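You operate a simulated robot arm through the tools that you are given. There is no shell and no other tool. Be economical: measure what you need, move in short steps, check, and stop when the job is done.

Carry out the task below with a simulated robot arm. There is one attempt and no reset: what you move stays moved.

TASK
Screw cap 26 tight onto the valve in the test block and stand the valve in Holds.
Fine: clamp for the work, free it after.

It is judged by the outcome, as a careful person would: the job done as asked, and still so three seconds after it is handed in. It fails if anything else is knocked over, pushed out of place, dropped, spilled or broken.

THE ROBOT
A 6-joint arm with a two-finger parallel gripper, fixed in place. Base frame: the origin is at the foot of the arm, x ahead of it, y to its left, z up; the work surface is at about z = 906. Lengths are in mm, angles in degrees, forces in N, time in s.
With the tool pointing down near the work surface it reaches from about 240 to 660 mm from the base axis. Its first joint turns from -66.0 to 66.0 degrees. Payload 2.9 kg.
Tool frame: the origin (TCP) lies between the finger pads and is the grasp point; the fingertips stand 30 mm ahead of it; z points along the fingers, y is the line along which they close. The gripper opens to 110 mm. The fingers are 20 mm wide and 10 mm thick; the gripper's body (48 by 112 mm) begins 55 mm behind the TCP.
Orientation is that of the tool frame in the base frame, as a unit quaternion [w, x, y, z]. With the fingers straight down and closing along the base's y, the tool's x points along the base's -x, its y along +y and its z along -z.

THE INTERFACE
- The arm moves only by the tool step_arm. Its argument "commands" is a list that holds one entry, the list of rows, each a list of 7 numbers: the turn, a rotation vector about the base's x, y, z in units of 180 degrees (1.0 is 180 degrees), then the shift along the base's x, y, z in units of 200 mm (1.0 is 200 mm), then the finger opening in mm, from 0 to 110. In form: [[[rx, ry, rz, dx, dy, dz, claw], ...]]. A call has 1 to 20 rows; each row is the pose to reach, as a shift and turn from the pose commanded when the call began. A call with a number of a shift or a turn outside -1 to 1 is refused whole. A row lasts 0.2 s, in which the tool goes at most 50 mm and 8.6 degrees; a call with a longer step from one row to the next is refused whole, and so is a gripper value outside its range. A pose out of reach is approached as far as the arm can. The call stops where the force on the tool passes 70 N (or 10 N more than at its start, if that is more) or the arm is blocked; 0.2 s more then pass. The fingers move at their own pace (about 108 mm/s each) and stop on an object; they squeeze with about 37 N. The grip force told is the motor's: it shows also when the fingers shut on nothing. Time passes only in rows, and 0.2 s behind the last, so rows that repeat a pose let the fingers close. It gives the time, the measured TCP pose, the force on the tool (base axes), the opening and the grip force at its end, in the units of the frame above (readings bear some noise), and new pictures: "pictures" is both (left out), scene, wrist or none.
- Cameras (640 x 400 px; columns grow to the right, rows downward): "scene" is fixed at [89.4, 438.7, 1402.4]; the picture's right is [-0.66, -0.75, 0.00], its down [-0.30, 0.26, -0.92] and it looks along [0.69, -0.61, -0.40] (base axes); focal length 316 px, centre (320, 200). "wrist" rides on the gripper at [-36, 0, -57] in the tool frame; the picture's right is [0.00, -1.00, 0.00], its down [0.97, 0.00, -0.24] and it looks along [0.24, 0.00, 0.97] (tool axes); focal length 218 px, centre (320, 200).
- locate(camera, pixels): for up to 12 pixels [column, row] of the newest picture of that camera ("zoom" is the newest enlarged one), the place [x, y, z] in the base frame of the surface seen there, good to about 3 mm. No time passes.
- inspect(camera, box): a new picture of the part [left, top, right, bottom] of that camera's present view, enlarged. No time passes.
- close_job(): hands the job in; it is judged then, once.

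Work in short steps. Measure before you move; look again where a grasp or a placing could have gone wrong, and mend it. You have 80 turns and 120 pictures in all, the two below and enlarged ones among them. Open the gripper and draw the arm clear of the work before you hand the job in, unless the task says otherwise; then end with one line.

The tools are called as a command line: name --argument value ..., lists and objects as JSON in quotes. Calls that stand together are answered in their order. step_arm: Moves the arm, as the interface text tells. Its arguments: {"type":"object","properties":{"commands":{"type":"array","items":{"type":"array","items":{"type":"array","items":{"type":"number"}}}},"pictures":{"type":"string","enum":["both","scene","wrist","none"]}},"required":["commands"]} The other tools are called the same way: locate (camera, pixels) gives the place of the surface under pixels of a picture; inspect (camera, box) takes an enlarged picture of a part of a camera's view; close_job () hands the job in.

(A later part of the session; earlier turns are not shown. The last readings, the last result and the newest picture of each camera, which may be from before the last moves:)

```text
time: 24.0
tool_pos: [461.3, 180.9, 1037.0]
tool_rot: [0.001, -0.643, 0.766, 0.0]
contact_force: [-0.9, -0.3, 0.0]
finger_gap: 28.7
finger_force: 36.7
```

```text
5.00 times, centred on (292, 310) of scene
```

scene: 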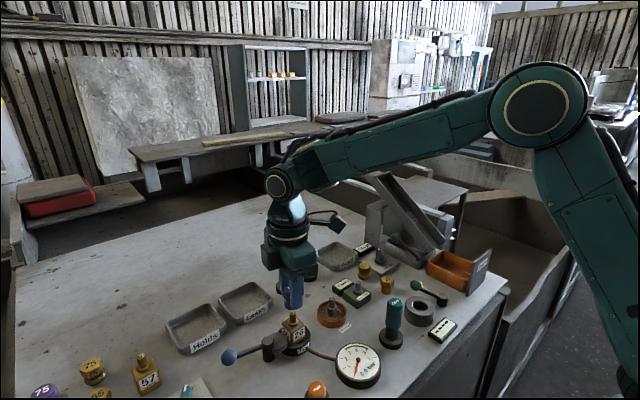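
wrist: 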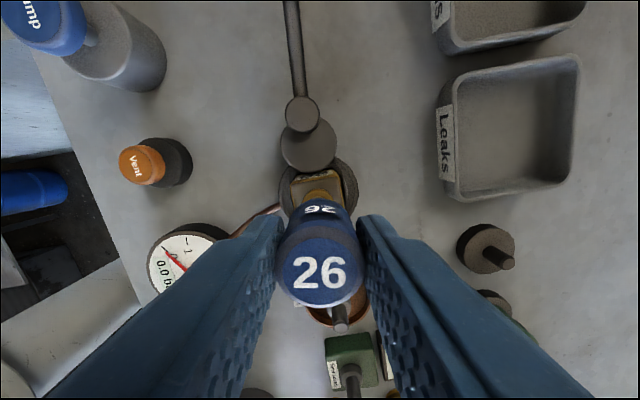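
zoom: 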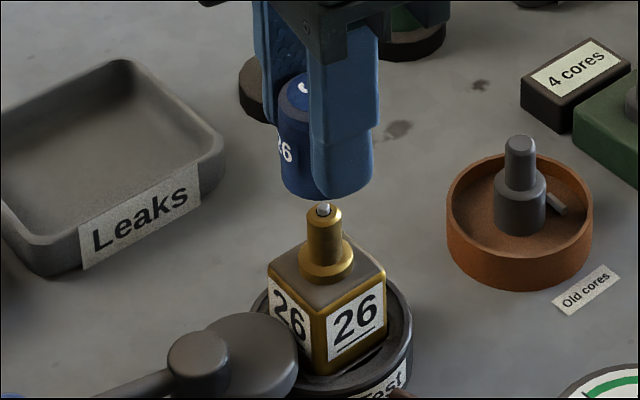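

Aligned above the stem with a ~15 mm gap. I lower slowly until contact shows.

step_arm --commands '[[[0, 0, 0, -0.003, 0.0025, -0.03, 20], [0, 0, 0, -0.003, 0.0025, -0.06, 20], [0, 0, 0, -0.003, 0.0025, -0.075, 20], [0, 0, 0, -0.003, 0.0025, -0.09, 20], [0, 0, 0, -0.003, 0.0025, -0.1, 20], [0, 0, 0, -0.003, 0.0025, -0.1, 20]]]' --pictures "none"

inspect --camera "scene" --box '[264, 290, 328, 330]'

```text
time: 25.4
tool_pos: [460.2, 181.4, 1017.0]
tool_rot: [0.001, -0.642, 0.767, 0.001]
contact_force: [-0.4, 0.6, -1.2]
finger_gap: 28.6
finger_force: 37.0
```

```text
10.00 times, centred on (296, 310) of scene
```

zoom: 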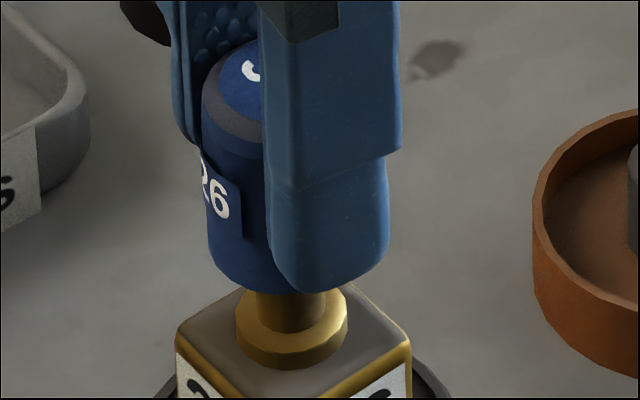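

The cap has slipped over the stem tip with no force. I continue down in 1–2 mm steps.

step_arm --commands '[[[0, 0, 0, 0, 0, -0.01, 20], [0, 0, 0, 0, 0, -0.015, 20], [0, 0, 0, 0, 0, -0.02, 20], [0, 0, 0, 0, 0, -0.025, 20], [0, 0, 0, 0, 0, -0.025, 20]]]' --pictures "none"

```text
time: 26.6
tool_pos: [459.8, 181.2, 1010.3]
tool_rot: [0.001, -0.643, 0.766, 0.0]
contact_force: [0.5, -0.7, -0.4]
finger_gap: 28.9
finger_force: 36.8
```

step_arm --commands '[[[0, 0, 0, 0, 0, -0.01, 20], [0, 0, 0, 0, 0, -0.015, 20], [0, 0, 0, 0, 0, -0.02, 20], [0, 0, 0, 0, 0, -0.025, 20], [0, 0, 0, 0, 0, -0.03, 20], [0, 0, 0, 0, 0, -0.03, 20]]]' --pictures "none"

inspect --camera "scene" --box '[264, 290, 328, 330]'

```text
time: 28.0
tool_pos: [459.1, 181.7, 1006.1]
tool_rot: [0.001, -0.643, 0.766, 0.0]
contact_force: [0.0, 0.0, -0.3]
finger_gap: 28.5
finger_force: 37.4
```

```text
10.00 times, centred on (296, 310) of scene
```

zoom: 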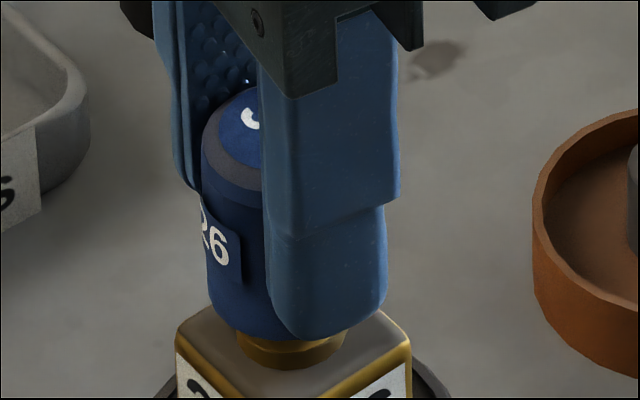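

step_arm --commands '[[[0, 0, 0, 0, 0, -0.005, 20], [0, 0, 0, 0, 0, -0.01, 20], [0, 0, 0, 0, 0, -0.015, 20], [0, 0, 0, 0, 0, -0.02, 20], [0, 0, 0, 0, 0, -0.02, 20]]]' --pictures "none"

inspect --camera "scene" --box '[264, 290, 328, 330]'

```text
time: 29.2
tool_pos: [461.5, 182.3, 1001.3]
tool_rot: [0.002, -0.642, 0.766, 0.001]
contact_force: [-0.5, -0.2, 0.2]
finger_gap: 28.5
finger_force: 36.5
```

```text
10.00 times, centred on (296, 310) of scene
```

zoom: 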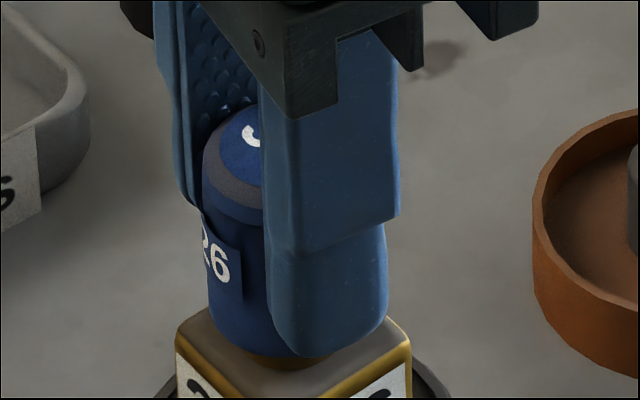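

step_arm --commands '[[[0, 0, 0, 0, 0, -0.005, 20], [0, 0, 0, 0, 0, -0.01, 20], [0, 0, 0, 0, 0, -0.015, 20], [0, 0, 0, 0, 0, -0.02, 20], [0, 0, 0, 0, 0, -0.025, 20], [0, 0, 0, 0, 0, -0.03, 20], [0, 0, 0, 0, 0, -0.03, 20]]]' --pictures "none"

inspect --camera "scene" --box '[264, 290, 328, 330]'

```text
time: 30.8
tool_pos: [461.2, 180.8, 997.8]
tool_rot: [0.003, -0.643, 0.766, -0.001]
contact_force: [-0.9, -1.6, 31.3]
finger_gap: 28.6
finger_force: 36.7
```

```text
10.00 times, centred on (296, 310) of scene
```

zoom: 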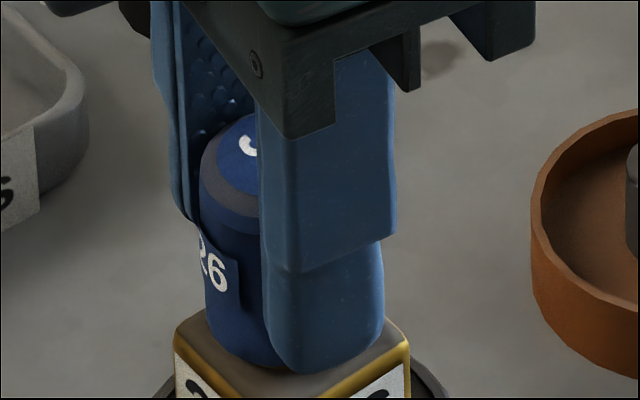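

Contact: 31 N at z≈998. I now turn clockwise (negative z) 160°, keeping the light downward press.

step_arm --commands '[[[0, 0, -0.0444, 0, 0, 0, 20], [0, 0, -0.0889, 0, 0, 0, 20], [0, 0, -0.1333, 0, 0, 0, 20], [0, 0, -0.1778, 0, 0, 0, 20], [0, 0, -0.2222, 0, 0, 0, 20], [0, 0, -0.2667, 0, 0, 0, 20], [0, 0, -0.3111, 0, 0, 0, 20], [0, 0, -0.3556, 0, 0, 0, 20], [0, 0, -0.4, 0, 0, 0, 20], [0, 0, -0.4444, 0, 0, 0, 20], [0, 0, -0.4889, 0, 0, 0, 20], [0, 0, -0.5333, 0, 0, 0, 20], [0, 0, -0.5778, 0, 0, 0, 20], [0, 0, -0.6222, 0, 0, 0, 20], [0, 0, -0.6667, 0, 0, 0, 20], [0, 0, -0.7111, 0, 0, 0, 20], [0, 0, -0.7556, 0, 0, 0, 20], [0, 0, -0.8, 0, 0, 0, 20], [0, 0, -0.8444, 0, 0, 0, 20], [0, 0, -0.8889, 0, 0, 0, 20]]]'

inspect --camera "scene" --box '[252, 285, 332, 345]'

```text
time: 35.0
tool_pos: [460.3, 181.4, 994.7]
tool_rot: [0.0, 0.644, 0.765, -0.002]
contact_force: [-13.9, -6.4, -1.1]
finger_gap: 28.5
finger_force: 36.9
```

scene: 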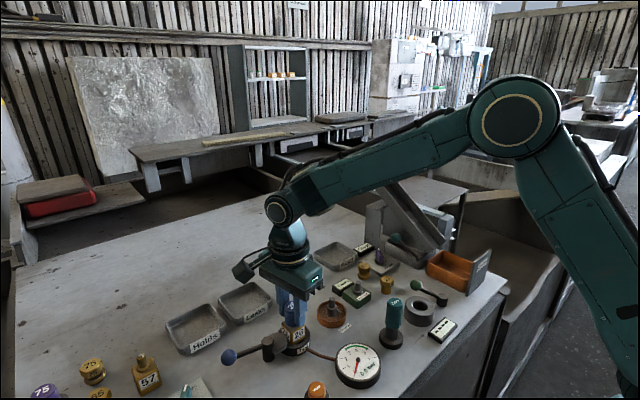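
wrist: 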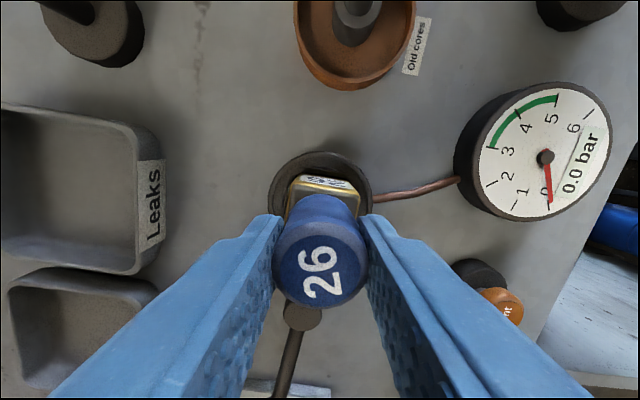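

```text
6.67 times, centred on (292, 315) of scene
```

zoom: 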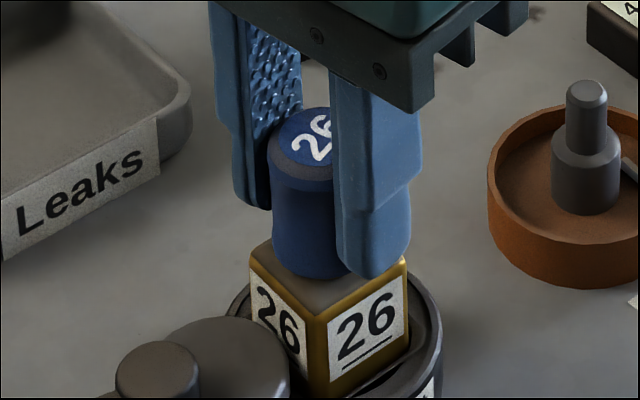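

z dropped 3 mm with no axial force, and the "26" ended turned within the grip (slipped), suggesting it bottomed. I release, turn back 120°, and regrip for a second tightening pass.

step_arm --commands '[[[0, 0, 0, 0, 0, 0, 44], [0, 0, 0, 0, 0, 0, 44], [0, 0, 0.0444, 0, 0, 0, 44], [0, 0, 0.0889, 0, 0, 0, 44], [0, 0, 0.1333, 0, 0, 0, 44], [0, 0, 0.1778, 0, 0, 0, 44], [0, 0, 0.2222, 0, 0, 0, 44], [0, 0, 0.2667, 0, 0, 0, 44], [0, 0, 0.3111, 0, 0, 0, 44], [0, 0, 0.3556, 0, 0, 0, 44], [0, 0, 0.4, 0, 0, 0, 44], [0, 0, 0.4444, 0, 0, 0, 44], [0, 0, 0.4889, 0, 0, 0, 44], [0, 0, 0.5333, 0, 0, 0, 44], [0, 0, 0.5778, 0, 0, 0, 44], [0, 0, 0.6222, 0, 0, 0, 44], [0, 0, 0.6667, 0, 0, 0, 44], [0, 0, 0.6667, 0, 0, 0, 44]]]' --pictures "wrist"

inspect --camera "scene" --box '[252, 285, 332, 345]'

```text
time: 38.8
tool_pos: [461.3, 181.7, 994.7]
tool_rot: [0.001, -0.343, 0.939, -0.001]
contact_force: [-0.5, 0.1, -0.5]
finger_gap: 44.3
finger_force: 0.1
```

wrist: 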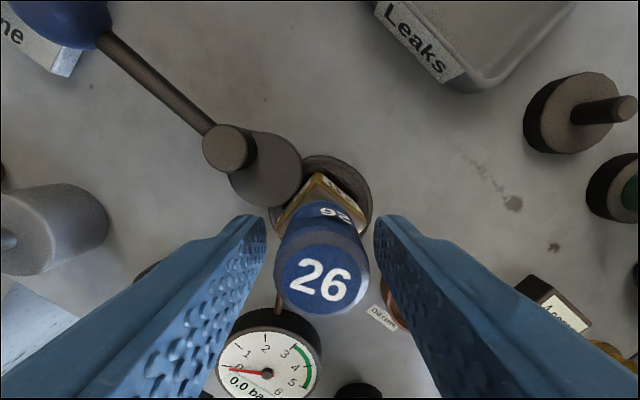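

```text
6.67 times, centred on (292, 315) of scene
```

zoom: 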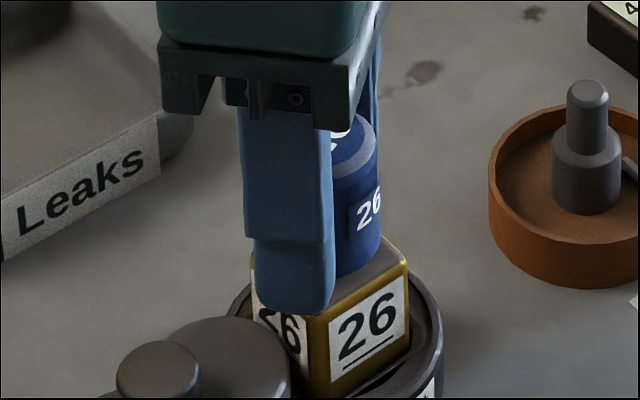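

The cap (label tilted ~12°) is now low on the body. I regrip and turn clockwise 80° to see whether it still turns or slips.

step_arm --commands '[[[0, 0, 0, 0, 0, 0, 20], [0, 0, 0, 0, 0, 0, 20], [0, 0, 0, 0, 0, 0, 20], [0, 0, -0.0444, 0, 0, 0, 20], [0, 0, -0.0889, 0, 0, 0, 20], [0, 0, -0.1333, 0, 0, 0, 20], [0, 0, -0.1778, 0, 0, 0, 20], [0, 0, -0.2222, 0, 0, 0, 20], [0, 0, -0.2667, 0, 0, 0, 20], [0, 0, -0.3111, 0, 0, 0, 20], [0, 0, -0.3556, 0, 0, 0, 20], [0, 0, -0.4, 0, 0, 0, 20], [0, 0, -0.4444, 0, 0, 0, 20], [0, 0, -0.4444, 0, 0, 0, 20]]]'

inspect --camera "scene" --box '[252, 285, 332, 345]'

```text
time: 41.8
tool_pos: [460.0, 180.5, 995.7]
tool_rot: [-0.001, 0.344, 0.939, -0.002]
contact_force: [-6.4, -19.1, -5.1]
finger_gap: 28.6
finger_force: 37.2
```

scene: 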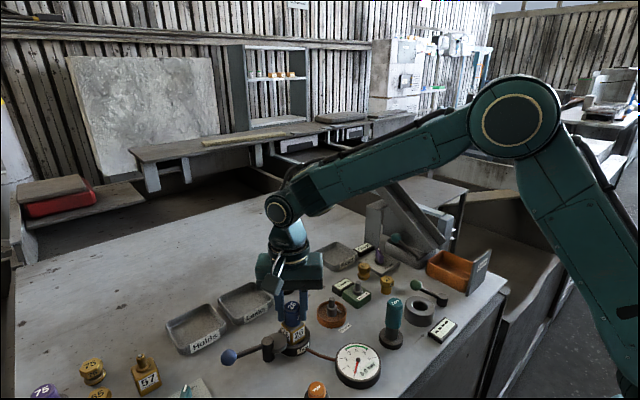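
wrist: 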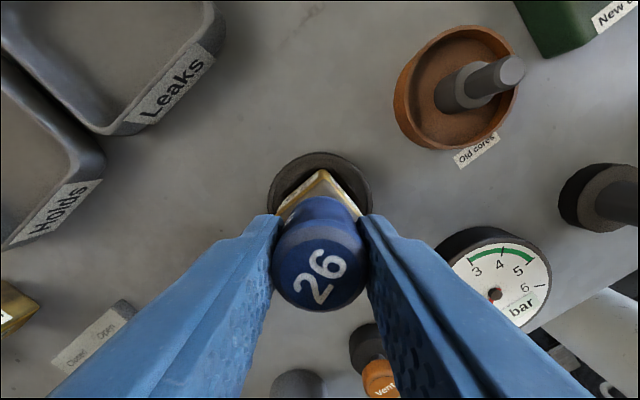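

```text
6.67 times, centred on (292, 315) of scene
```

zoom: 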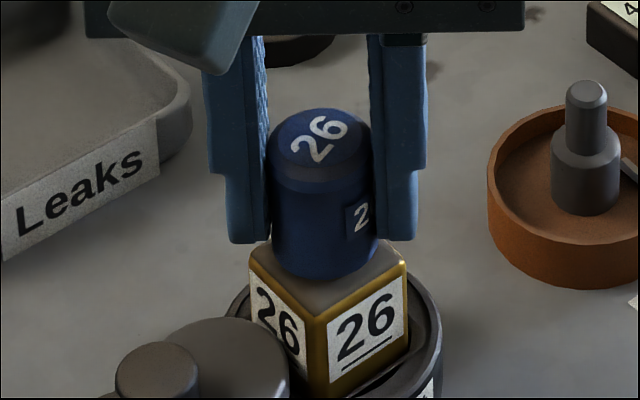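

Label rotation shows the cap moved only ~10° while the grip slipped: nearly bottomed. I open, rise, and check cap height and tilt unobstructed.

step_arm --commands '[[[0, 0, 0, 0, 0, 0, 44], [0, 0, 0, 0, 0, 0, 44], [0, 0, 0.0444, 0, 0, 0.1, 44], [0, 0, 0.0889, 0, 0, 0.25, 44], [0, 0, 0.1333, -0.1, 0, 0.35, 44], [0, 0, 0.1778, -0.2, 0, 0.4, 44], [0, 0, 0.2222, -0.28, 0, 0.4, 44], [0, 0, 0.2222, -0.28, 0, 0.4, 44]]]'

inspect --camera "scene" --box '[252, 285, 332, 345]'

inspect --camera "wrist" --box '[260, 60, 400, 180]'

```text
time: 43.6
tool_pos: [404.8, 182.9, 1076.2]
tool_rot: [0.0, 0.0, 1.0, -0.001]
contact_force: [0.4, -0.3, 0.2]
finger_gap: 44.2
finger_force: 0.1
```

scene: 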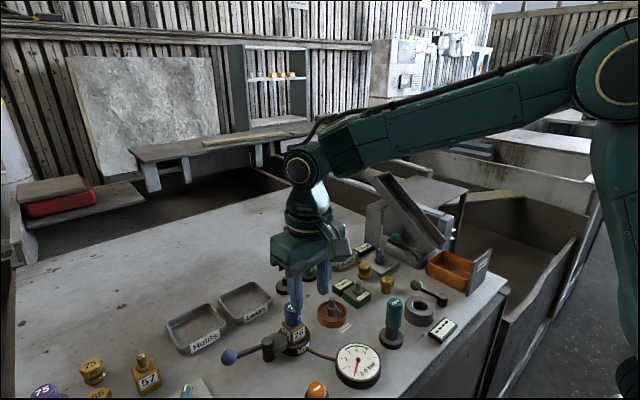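
wrist: 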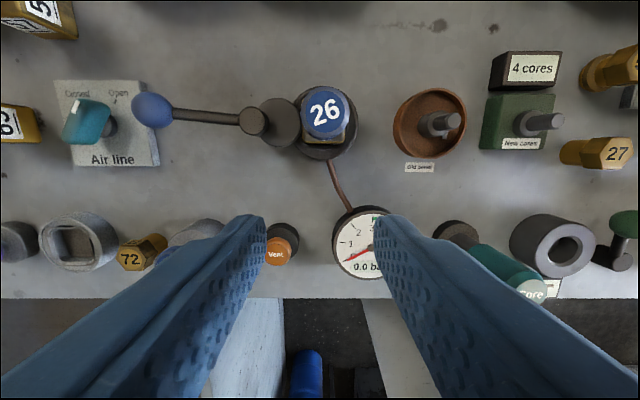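

```text
6.67 times, centred on (292, 315) of scene
```

zoom: 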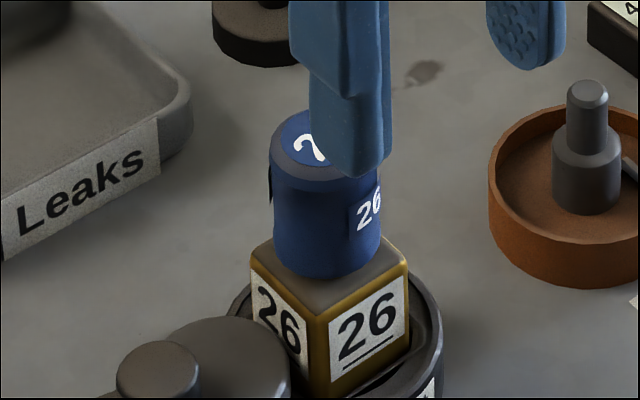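

```text
3.33 times, centred on (330, 120) of wrist
```

zoom: 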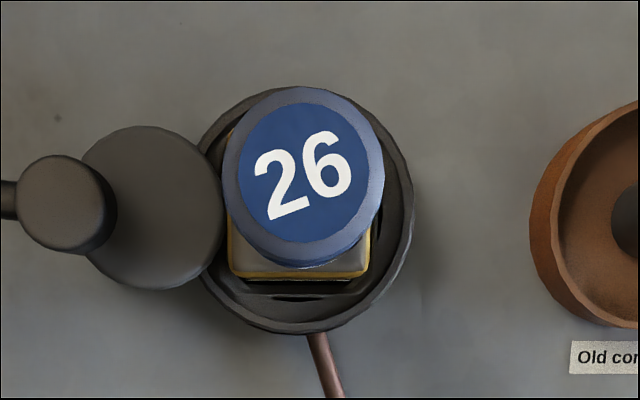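

Cap is upright, label now at +22° in this view; seated on the body. I do one more tightening pass with a centred grip (460,180), then compare the label from this same viewpoint.

step_arm --commands '[[[0, 0, 0.0444, 0.1, -0.005, 0, 50], [0, 0, 0.0889, 0.2, -0.0145, 0, 50], [0, 0, 0.1333, 0.276, -0.0145, 0, 50], [0, 0, 0.1778, 0.276, -0.0145, -0.15, 50], [0, 0, 0.2222, 0.276, -0.0145, -0.3, 50], [0, 0, 0.2667, 0.276, -0.0145, -0.4, 50], [0, 0, 0.2667, 0.276, -0.0145, -0.4, 50], [0, 0, 0.2667, 0.276, -0.0145, -0.4, 20], [0, 0, 0.2667, 0.276, -0.0145, -0.4, 20], [0, 0, 0.2667, 0.276, -0.0145, -0.4, 20]]]' --pictures "wrist"

```text
time: 45.8
tool_pos: [459.8, 179.7, 995.7]
tool_rot: [0.001, -0.409, 0.913, -0.001]
contact_force: [-11.0, 10.8, -1.5]
finger_gap: 28.7
finger_force: 37.3
```

wrist: 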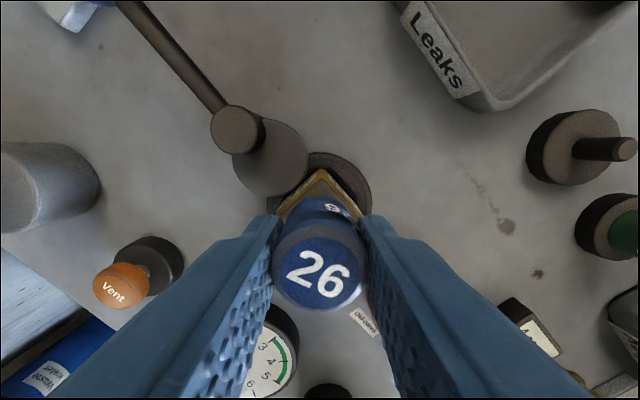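

Label reads 24° clockwise at tool +48° (cap at +24°). I shift 1 mm to cancel the side force and turn clockwise 80°.

step_arm --commands '[[[0, 0, 0, -0.004, 0.004, 0, 20], [0, 0, -0.0444, -0.004, 0.004, 0, 20], [0, 0, -0.0889, -0.004, 0.004, 0, 20], [0, 0, -0.1333, -0.004, 0.004, 0, 20], [0, 0, -0.1778, -0.004, 0.004, 0, 20], [0, 0, -0.2222, -0.004, 0.004, 0, 20], [0, 0, -0.2667, -0.004, 0.004, 0, 20], [0, 0, -0.3111, -0.004, 0.004, 0, 20], [0, 0, -0.3556, -0.004, 0.004, 0, 20], [0, 0, -0.4, -0.004, 0.004, 0, 20], [0, 0, -0.4444, -0.004, 0.004, 0, 20]]]' --pictures "wrist"

```text
time: 48.2
tool_pos: [460.8, 179.6, 996.2]
tool_rot: [0.001, 0.275, 0.961, 0.0]
contact_force: [2.0, 16.1, 1.1]
finger_gap: 28.5
finger_force: 37.3
```

wrist: 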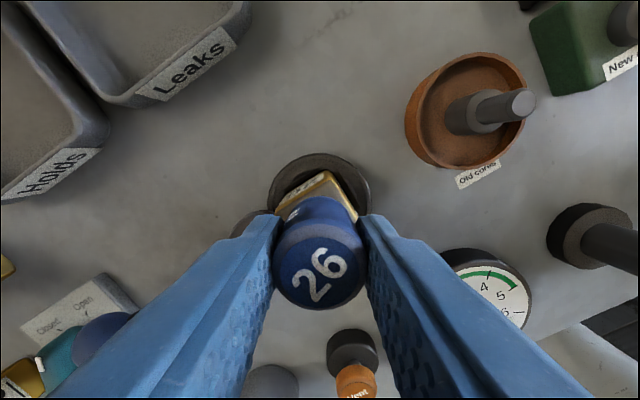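

The cap stays at about +18–22° while the grip slips, so it is tight. I test the thread by pulling up 3 mm.

step_arm --commands '[[[0, 0, 0, 0, 0, 0.005, 20], [0, 0, 0, 0, 0, 0.01, 20], [0, 0, 0, 0, 0, 0.01, 20]]]' --pictures "none"

```text
time: 49.0
tool_pos: [459.1, 180.7, 996.1]
tool_rot: [0.0, 0.276, 0.961, -0.001]
contact_force: [12.4, 20.6, -23.2]
finger_gap: 28.9
finger_force: 37.2
```

It holds against a 23 N pull: threaded. I release, rise, and go to the clamp's ball, turning to +85°.

step_arm --commands '[[[0, 0, 0, 0, 0, -0.008, 20], [0, 0, 0, 0, 0, -0.008, 50], [0, 0, 0, 0, 0, -0.008, 50], [0, 0, 0.0444, 0, 0, 0.1, 50], [0, 0, 0.0889, 0, 0, 0.25, 50], [0, 0, 0.1333, 0, 0, 0.4, 50], [0, 0, 0.1778, 0, 0.08, 0.4, 50], [0, 0, 0.2222, 0, 0.16, 0.4, 50], [0, 0, 0.2667, 0, 0.24, 0.4, 50], [0, 0, 0.3111, 0, 0.32, 0.4, 50], [0, 0, 0.3556, 0, 0.4, 0.4, 50], [0, 0, 0.4, 0, 0.48, 0.4, 50], [0, 0, 0.4444, 0, 0.56, 0.4, 50], [0, 0, 0.4889, 0.01, 0.62, 0.4, 50], [0, 0, 0.5333, 0.022, 0.624, 0.4, 50], [0, 0, 0.5778, 0.022, 0.624, 0.4, 50], [0, 0, 0.6222, 0.022, 0.624, 0.4, 50], [0, 0, 0.65, 0.022, 0.624, 0.4, 50], [0, 0, 0.65, 0.022, 0.624, 0.4, 50]]]'

inspect --camera "scene" --box '[210, 285, 340, 375]'

```text
time: 53.0
tool_pos: [463.9, 303.0, 1077.7]
tool_rot: [0.001, -0.676, 0.737, 0.001]
contact_force: [0.0, 0.8, 0.2]
finger_gap: 50.0
finger_force: 0.1
```

scene: 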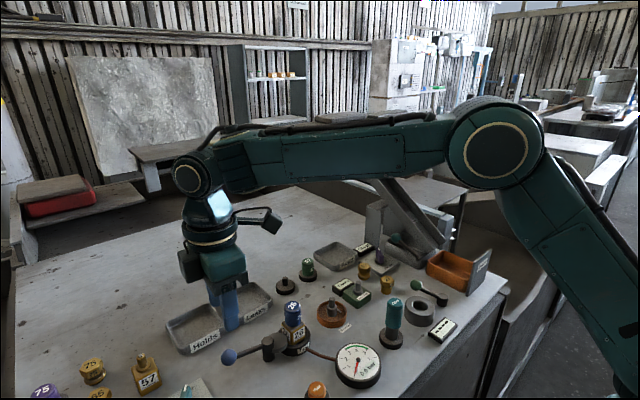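
wrist: 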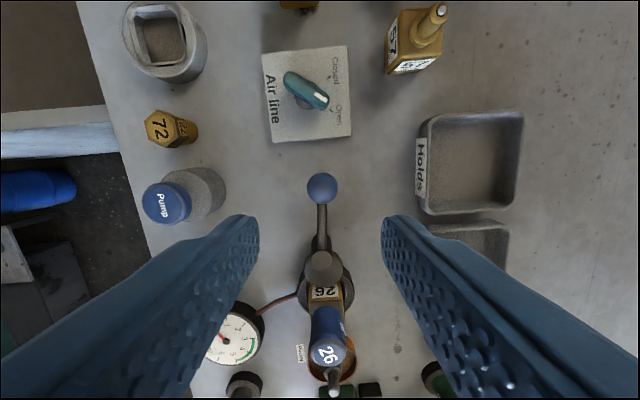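

```text
4.44 times, centred on (275, 330) of scene
```

zoom: 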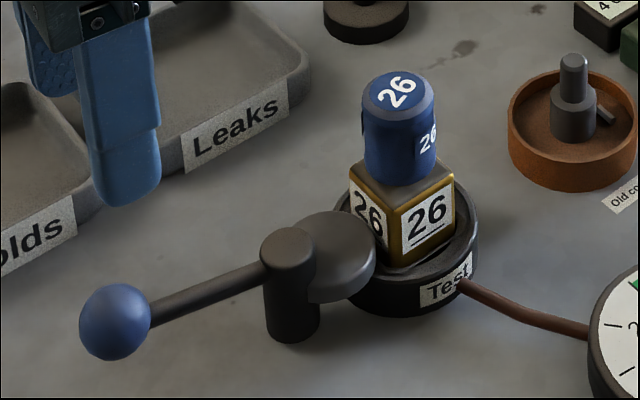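

locate --camera "wrist" --pixels '[[322, 188], [323, 265]]'

locate --camera "zoom" --pixels '[[115, 320]]'

```text
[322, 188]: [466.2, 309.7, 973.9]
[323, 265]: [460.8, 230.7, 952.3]
```

```text
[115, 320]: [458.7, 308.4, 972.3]
```

Ball centre ≈ (464.5,305.5,961). I lower over it, close, and swing back the lever clockwise.

step_arm --commands '[[[0, 0, 0, 0, 0.011, -0.2, 50], [0, 0, 0, 0, 0.011, -0.4, 50], [0, 0, 0, 0, 0.011, -0.56, 50], [0, 0, 0, 0, 0.011, -0.56, 50], [0, 0, 0, 0, 0.011, -0.56, 20], [0, 0, 0, 0, 0.011, -0.56, 20], [0, 0, 0, 0, 0.011, -0.56, 20]]]' --pictures "wrist"

```text
time: 54.6
tool_pos: [462.9, 307.3, 966.3]
tool_rot: [0.003, -0.675, 0.738, 0.001]
contact_force: [22.9, -1.2, -6.9]
finger_gap: 31.4
finger_force: 11.7
```

wrist: 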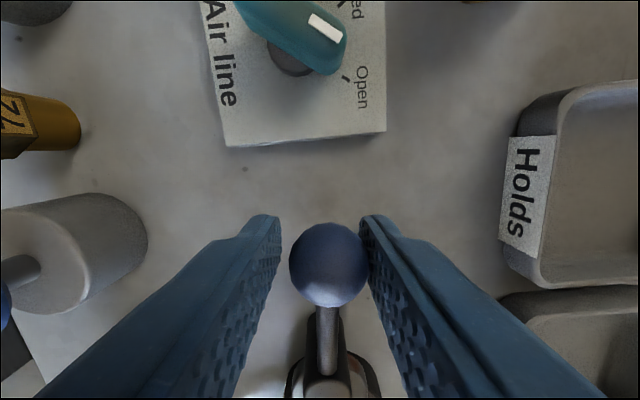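

The ball is ~3 mm toward +x in the grip. I recentre, finish closing, and swing clockwise 80° along the arc.

step_arm --commands '[[[0, 0, 0, 0.015, 0, 0, 20], [0, 0, 0, 0.015, 0, 0, 20], [0, 0, -0.0444, 0.063, -0.007, 0, 20], [0, 0, -0.0889, 0.11, -0.0205, 0, 20], [0, 0, -0.1333, 0.154, -0.04, 0, 20], [0, 0, -0.1778, 0.1955, -0.066, 0, 20], [0, 0, -0.2222, 0.2325, -0.0975, 0, 20], [0, 0, -0.2667, 0.265, -0.1335, 0, 20], [0, 0, -0.3111, 0.292, -0.174, 0, 20], [0, 0, -0.3556, 0.3135, -0.2175, 0, 20], [0, 0, -0.4, 0.3285, -0.264, 0, 20], [0, 0, -0.4444, 0.3365, -0.312, 0, 20], [0, 0, -0.4444, 0.3365, -0.312, 0, 20]]]'

inspect --camera "scene" --box '[210, 285, 340, 375]'

```text
time: 57.4
tool_pos: [530.5, 243.3, 966.5]
tool_rot: [0.001, -0.042, 0.999, -0.001]
contact_force: [5.3, -3.9, 16.9]
finger_gap: 25.5
finger_force: 45.1
```

scene: 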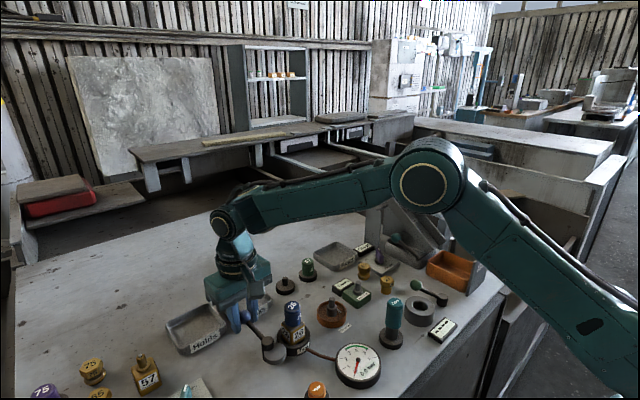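
wrist: 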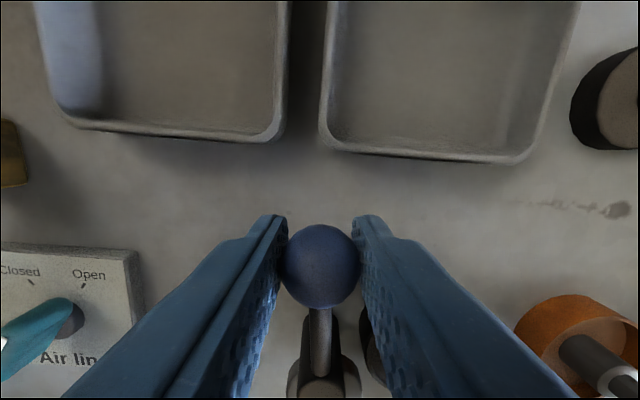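

```text
4.44 times, centred on (275, 330) of scene
```

zoom: 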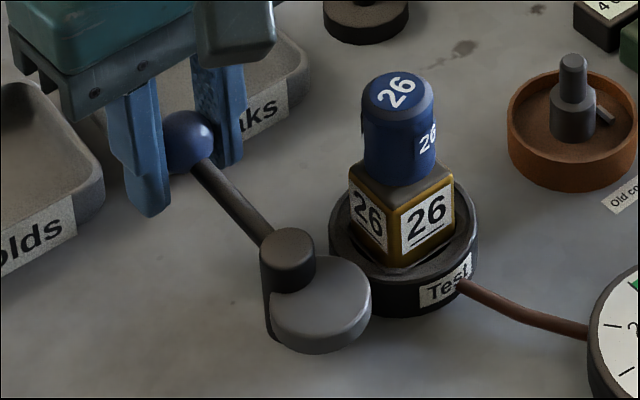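

Lever is back open and the valve stands unmoved with the cap on. I release, rise, and test reach above the Holds tray.

step_arm --commands '[[[0, 0, 0, 0, 0, 0, 50], [0, 0, 0, 0, 0, 0, 50], [0, 0, 0, 0, 0, 0.2, 50], [0, 0, 0, 0, 0, 0.4, 50], [0, 0, -0.025, 0.1, 0.1, 0.4, 50], [0, 0, -0.025, 0.2, 0.2, 0.4, 50], [0, 0, -0.025, 0.35, 0.325, 0.4, 50], [0, 0, -0.025, 0.35, 0.325, 0.2, 50], [0, 0, -0.025, 0.35, 0.325, 0.2, 50]]]'

inspect --camera "scene" --box '[150, 285, 340, 385]'

```text
time: 59.4
tool_pos: [591.4, 308.4, 1002.8]
tool_rot: [0.001, -0.004, 1.0, 0.0]
contact_force: [-0.5, -0.1, -0.3]
finger_gap: 50.1
finger_force: 0.1
out of reach, approached as far as the arm can: row 7, 8, 9
```

scene: 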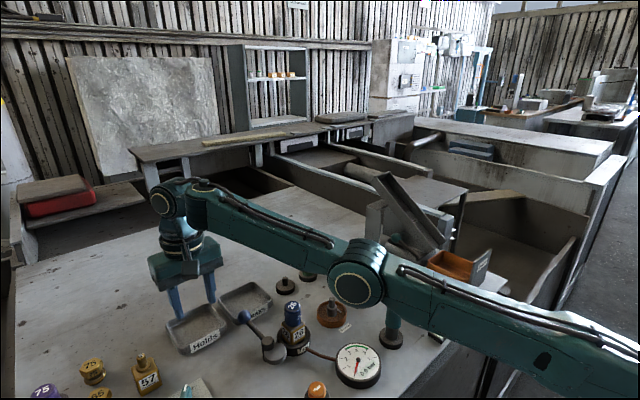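
wrist: 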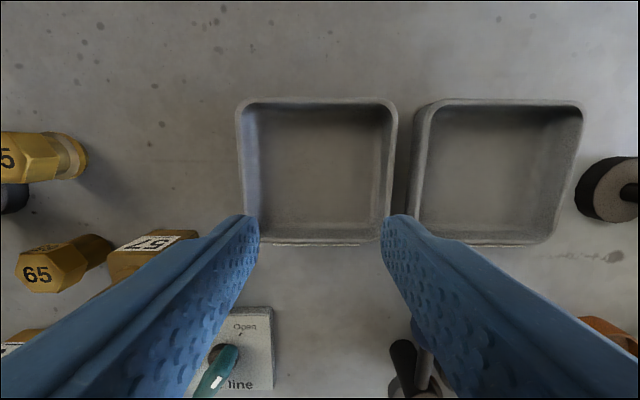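

```text
3.37 times, centred on (245, 335) of scene
```

zoom: 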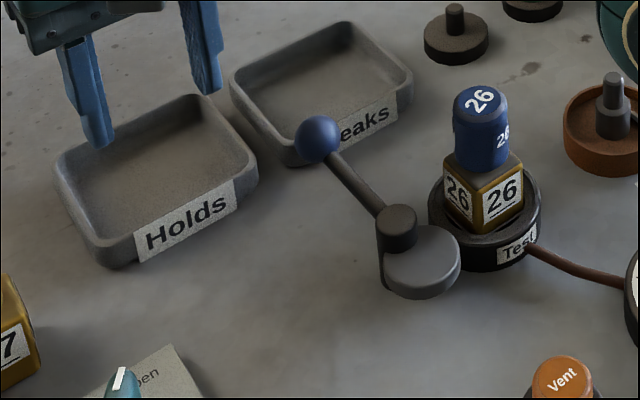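

Reached (591,308) at most (radius ≈667). I measure the Holds tray's interior, and the 57 valve for body height.

locate --camera "wrist" --pixels '[[318, 229], [318, 238], [318, 222], [318, 150], [318, 112], [390, 170], [381, 170], [243, 170], [257, 170], [300, 225], [350, 225]]'

inspect --camera "wrist" --box '[220, 80, 420, 260]'

inspect --camera "scene" --box '[120, 340, 180, 400]'

locate --camera "scene" --pixels '[[148, 367], [147, 380], [150, 390], [140, 398], [140, 356]]'

```text
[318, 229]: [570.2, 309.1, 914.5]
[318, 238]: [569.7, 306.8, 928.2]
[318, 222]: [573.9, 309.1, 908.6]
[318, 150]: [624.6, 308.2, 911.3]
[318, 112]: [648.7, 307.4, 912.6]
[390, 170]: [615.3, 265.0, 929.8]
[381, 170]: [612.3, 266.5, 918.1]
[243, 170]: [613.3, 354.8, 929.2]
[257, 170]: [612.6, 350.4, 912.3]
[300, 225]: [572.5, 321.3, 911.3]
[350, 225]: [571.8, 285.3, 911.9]
```

```text
2.22 times, centred on (320, 170) of wrist
```

zoom: 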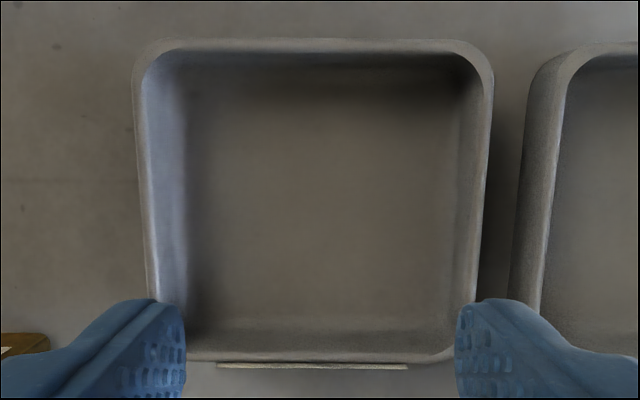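

```text
6.67 times, centred on (150, 370) of scene
```

zoom: 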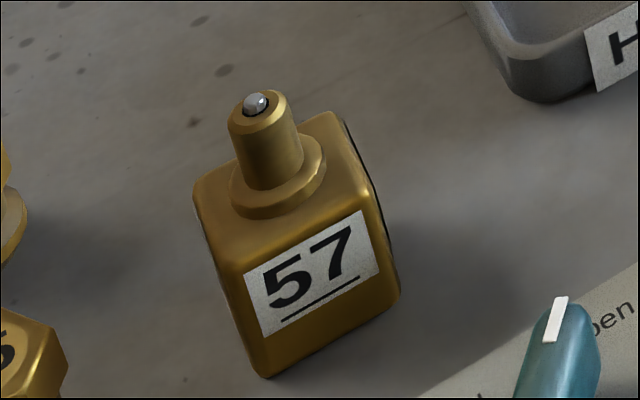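

```text
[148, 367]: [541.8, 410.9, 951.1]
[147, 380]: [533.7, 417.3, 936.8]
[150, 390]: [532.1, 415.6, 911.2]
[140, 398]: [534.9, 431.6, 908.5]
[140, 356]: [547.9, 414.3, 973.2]
```

Tray interior: x 572–650, y 270–350, floor 911. The valve body is 45 mm high, so its bottom is now at ≈912. I move above the valve to grip the upper body (closing along y).

step_arm --commands '[[[0, 0, 0, 0, 0, 0.2, 50], [0, 0, 0, -0.1, -0.1, 0.37, 50], [0, 0, 0, -0.25, -0.25, 0.37, 50], [0, 0, 0, -0.4, -0.4, 0.37, 50], [0, 0, 0, -0.55, -0.55, 0.37, 50], [0, 0, 0, -0.657, -0.64, 0.37, 50], [0, 0, 0, -0.657, -0.64, 0.37, 50]]]' --pictures "wrist"

```text
time: 61.0
tool_pos: [458.5, 177.8, 1077.0]
tool_rot: [0.001, -0.004, 1.0, -0.001]
contact_force: [-0.2, -0.3, -0.9]
finger_gap: 50.0
finger_force: 0.0
out of reach, approached as far as the arm can: row 1
```

wrist: 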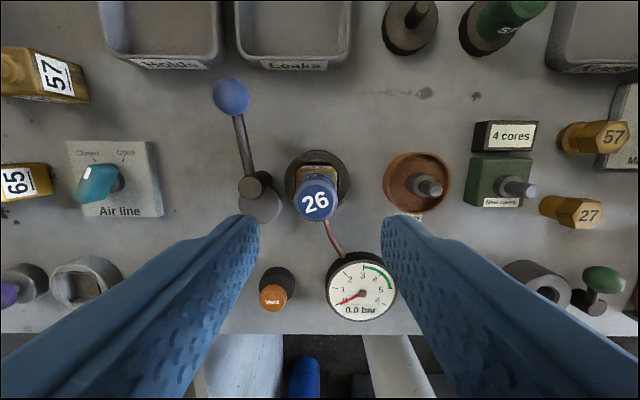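

Cap at (316,198). I nudge to (460.2,180.5) and lower to z 973 around the body.

step_arm --commands '[[[0, 0, 0, 0.0085, 0.0135, 0, 50], [0, 0, 0, 0.0085, 0.0135, -0.2, 50], [0, 0, 0, 0.0085, 0.0135, -0.38, 50], [0, 0, 0, 0.0085, 0.0135, -0.46, 50], [0, 0, 0, 0.0085, 0.0135, -0.52, 50], [0, 0, 0, 0.0085, 0.0135, -0.52, 50]]]'

inspect --camera "scene" --box '[235, 280, 345, 370]'

```text
time: 62.4
tool_pos: [461.0, 181.2, 974.1]
tool_rot: [0.001, -0.004, 1.0, -0.001]
contact_force: [-0.5, -0.5, -0.8]
finger_gap: 50.1
finger_force: 0.1
```

scene: 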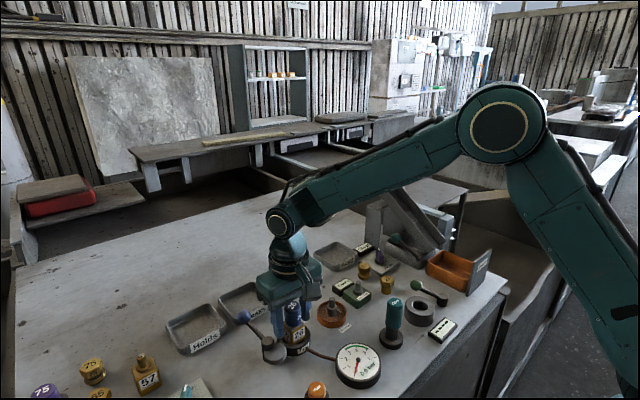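
wrist: 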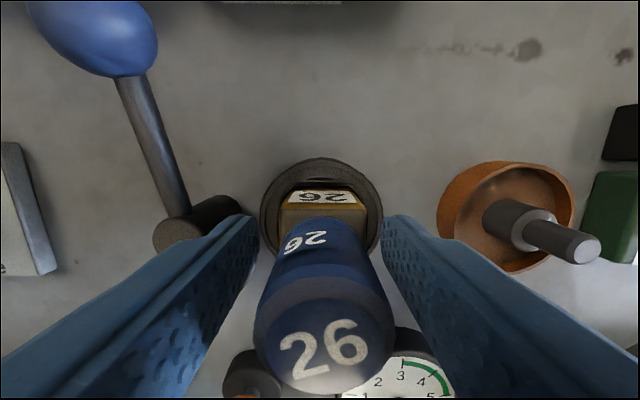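

```text
4.44 times, centred on (290, 325) of scene
```

zoom: 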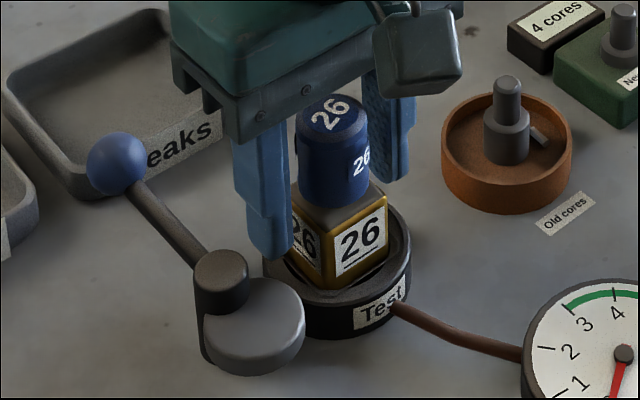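

Fingers straddle the body. I close and lift 30 mm to check the hold.

step_arm --commands '[[[0, 0, 0, 0, 0, 0, 25], [0, 0, 0, 0, 0, 0, 25], [0, 0, 0, 0, 0, 0, 25], [0, 0, 0, 0, 0, 0.05, 25], [0, 0, 0, 0, 0, 0.15, 25], [0, 0, 0, 0, 0, 0.3, 25], [0, 0, 0, 0, 0, 0.48, 25], [0, 0, 0, 0, 0, 0.48, 25]]]'

inspect --camera "scene" --box '[235, 260, 345, 370]'

```text
time: 64.2
tool_pos: [461.6, 180.0, 1070.7]
tool_rot: [0.001, -0.004, 1.0, 0.0]
contact_force: [-0.2, 0.6, -3.2]
finger_gap: 33.6
finger_force: 37.0
```

scene: 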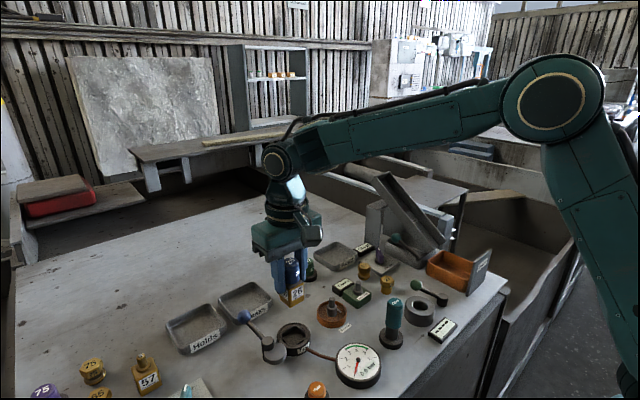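
wrist: 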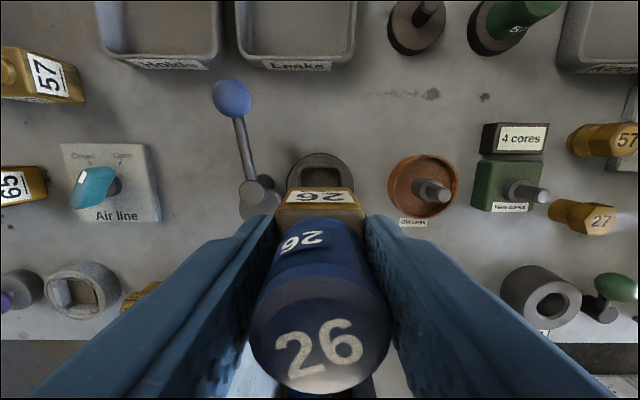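

```text
3.64 times, centred on (290, 315) of scene
```

zoom: 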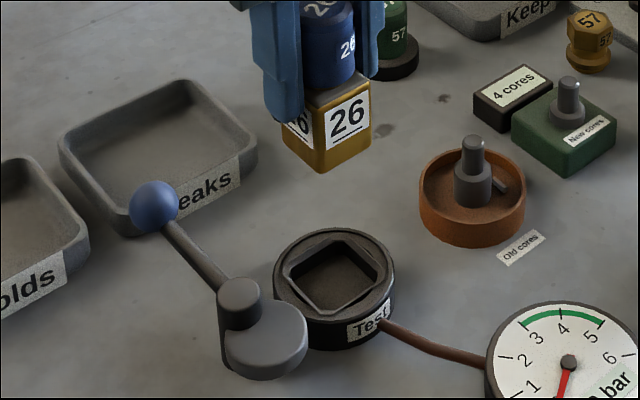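

The valve hangs straight and upright with the cap on. I carry it at this height above Holds at (595,298).

step_arm --commands '[[[0, 0, 0, 0.1, 0.085, 0, 25], [0, 0, 0, 0.2, 0.175, 0, 25], [0, 0, 0, 0.3, 0.265, 0, 25], [0, 0, 0, 0.4, 0.355, 0, 25], [0, 0, 0, 0.5, 0.445, 0, 25], [0, 0, 0, 0.6, 0.53, 0, 25], [0, 0, 0, 0.667, 0.59, 0, 25], [0, 0, 0, 0.667, 0.59, 0, 25], [0, 0, 0, 0.667, 0.59, 0, 25]]]'

inspect --camera "scene" --box '[130, 240, 290, 370]'

```text
time: 66.2
tool_pos: [577.7, 300.6, 1063.2]
tool_rot: [0.001, -0.004, 1.0, -0.001]
contact_force: [-0.3, 0.0, -3.8]
finger_gap: 33.6
finger_force: 36.8
out of reach, approached as far as the arm can: row 7, 8, 9
```

scene: 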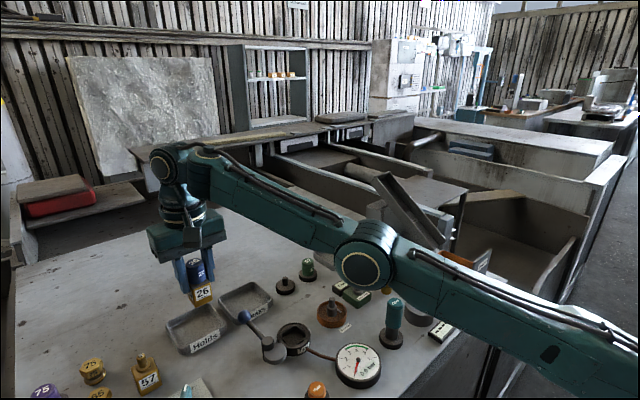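
wrist: 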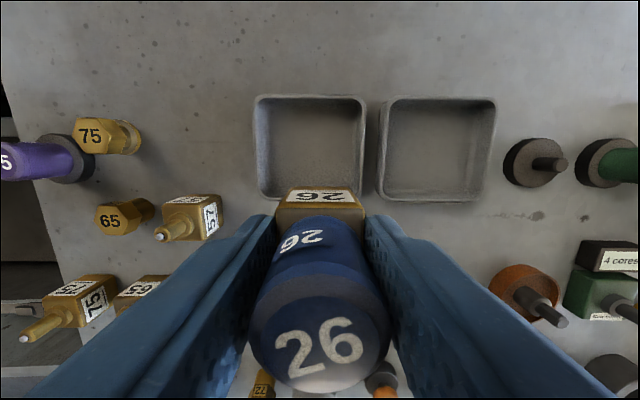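

```text
3.08 times, centred on (210, 305) of scene
```

zoom: 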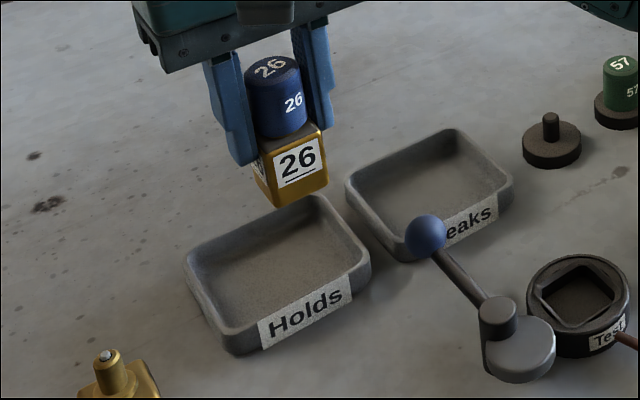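

At this height reach ends at x≈578; lower it reaches farther. I lower 45 mm (valve bottom still above the rim) and re-read the position.

step_arm --commands '[[[0, 0, 0, 0, 0, -0.12, 25], [0, 0, 0, 0, 0, -0.22, 25], [0, 0, 0, 0, 0, -0.22, 25]]]' --pictures "none"

```text
time: 67.0
tool_pos: [578.8, 300.3, 1017.9]
tool_rot: [0.001, -0.004, 1.0, -0.001]
contact_force: [-0.1, 0.4, -3.6]
finger_gap: 33.5
finger_force: 36.9
```

step_arm --commands '[[[0, 0, 0, 0.04, -0.006, -0.03, 25], [0, 0, 0, 0.082, -0.011, -0.06, 25], [0, 0, 0, 0.082, -0.011, -0.06, 25]]]'

inspect --camera "scene" --box '[140, 270, 260, 370]'

```text
time: 67.8
tool_pos: [594.7, 297.2, 1007.7]
tool_rot: [0.001, -0.004, 1.0, -0.001]
contact_force: [0.2, -0.2, -4.0]
finger_gap: 33.5
finger_force: 36.7
```

scene: 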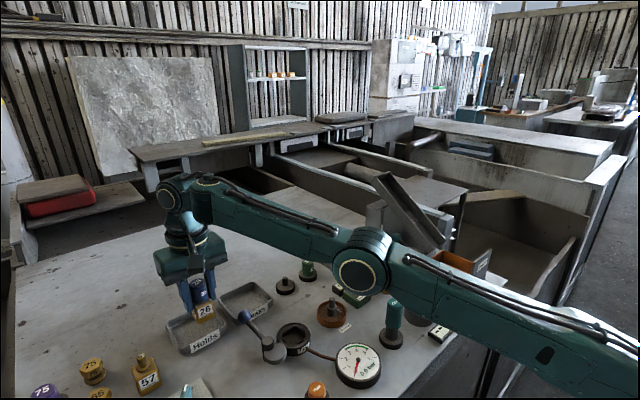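
wrist: 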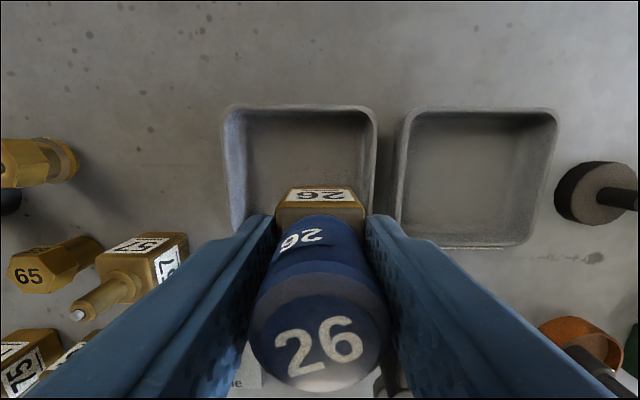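

```text
4.00 times, centred on (200, 320) of scene
```

zoom: 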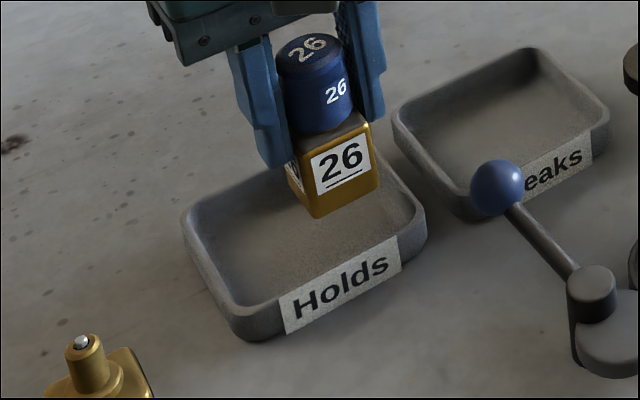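

The valve is over the tray's near-right area, clear of walls. I lower to just above the floor, edging 3 mm further in.

step_arm --commands '[[[0, 0, 0, 0, 0, -0.06, 25], [0, 0, 0, 0.015, 0.005, -0.11, 25], [0, 0, 0, 0.015, 0.005, -0.14, 25], [0, 0, 0, 0.015, 0.005, -0.155, 25], [0, 0, 0, 0.015, 0.005, -0.155, 25]]]'

inspect --camera "scene" --box '[140, 270, 260, 370]'

```text
time: 69.0
tool_pos: [597.3, 299.6, 976.0]
tool_rot: [0.001, -0.005, 1.0, -0.001]
contact_force: [-0.2, 0.0, -3.0]
finger_gap: 33.5
finger_force: 36.9
```

scene: 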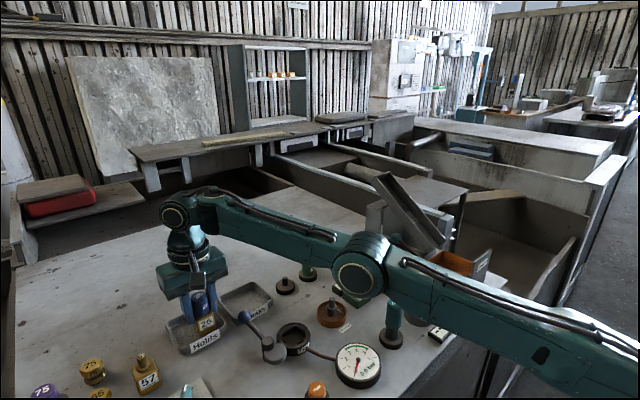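
wrist: 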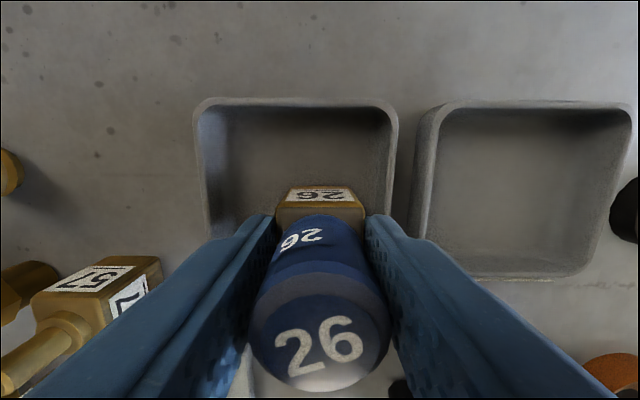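

```text
4.00 times, centred on (200, 320) of scene
```

zoom: 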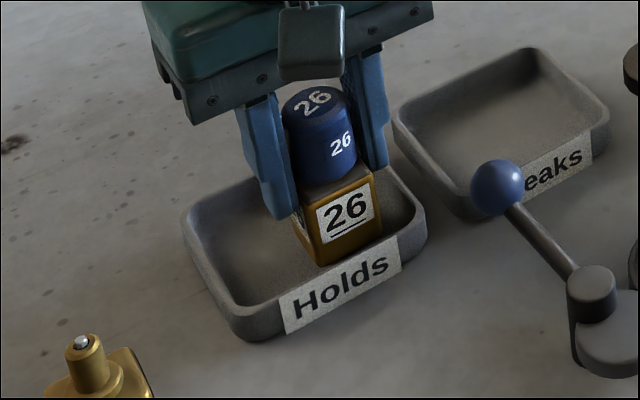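

Almost on the floor; I lower in 1 mm steps until the weight is taken.

step_arm --commands '[[[0, 0, 0, 0, 0, -0.005, 25], [0, 0, 0, 0, 0, -0.01, 25], [0, 0, 0, 0, 0, -0.015, 25], [0, 0, 0, 0, 0, -0.015, 25]]]' --pictures "none"

```text
time: 70.0
tool_pos: [597.0, 298.7, 973.0]
tool_rot: [0.001, -0.005, 1.0, -0.001]
contact_force: [-1.1, 0.0, -2.5]
finger_gap: 33.3
finger_force: 36.2
```

step_arm --commands '[[[0, 0, 0, 0, 0, -0.005, 25], [0, 0, 0, 0, 0, -0.01, 25], [0, 0, 0, 0, 0, -0.01, 25]]]' --pictures "none"

```text
time: 70.8
tool_pos: [598.1, 298.4, 970.7]
tool_rot: [0.001, -0.005, 1.0, -0.002]
contact_force: [0.2, -0.2, -3.4]
finger_gap: 33.7
finger_force: 36.8
```

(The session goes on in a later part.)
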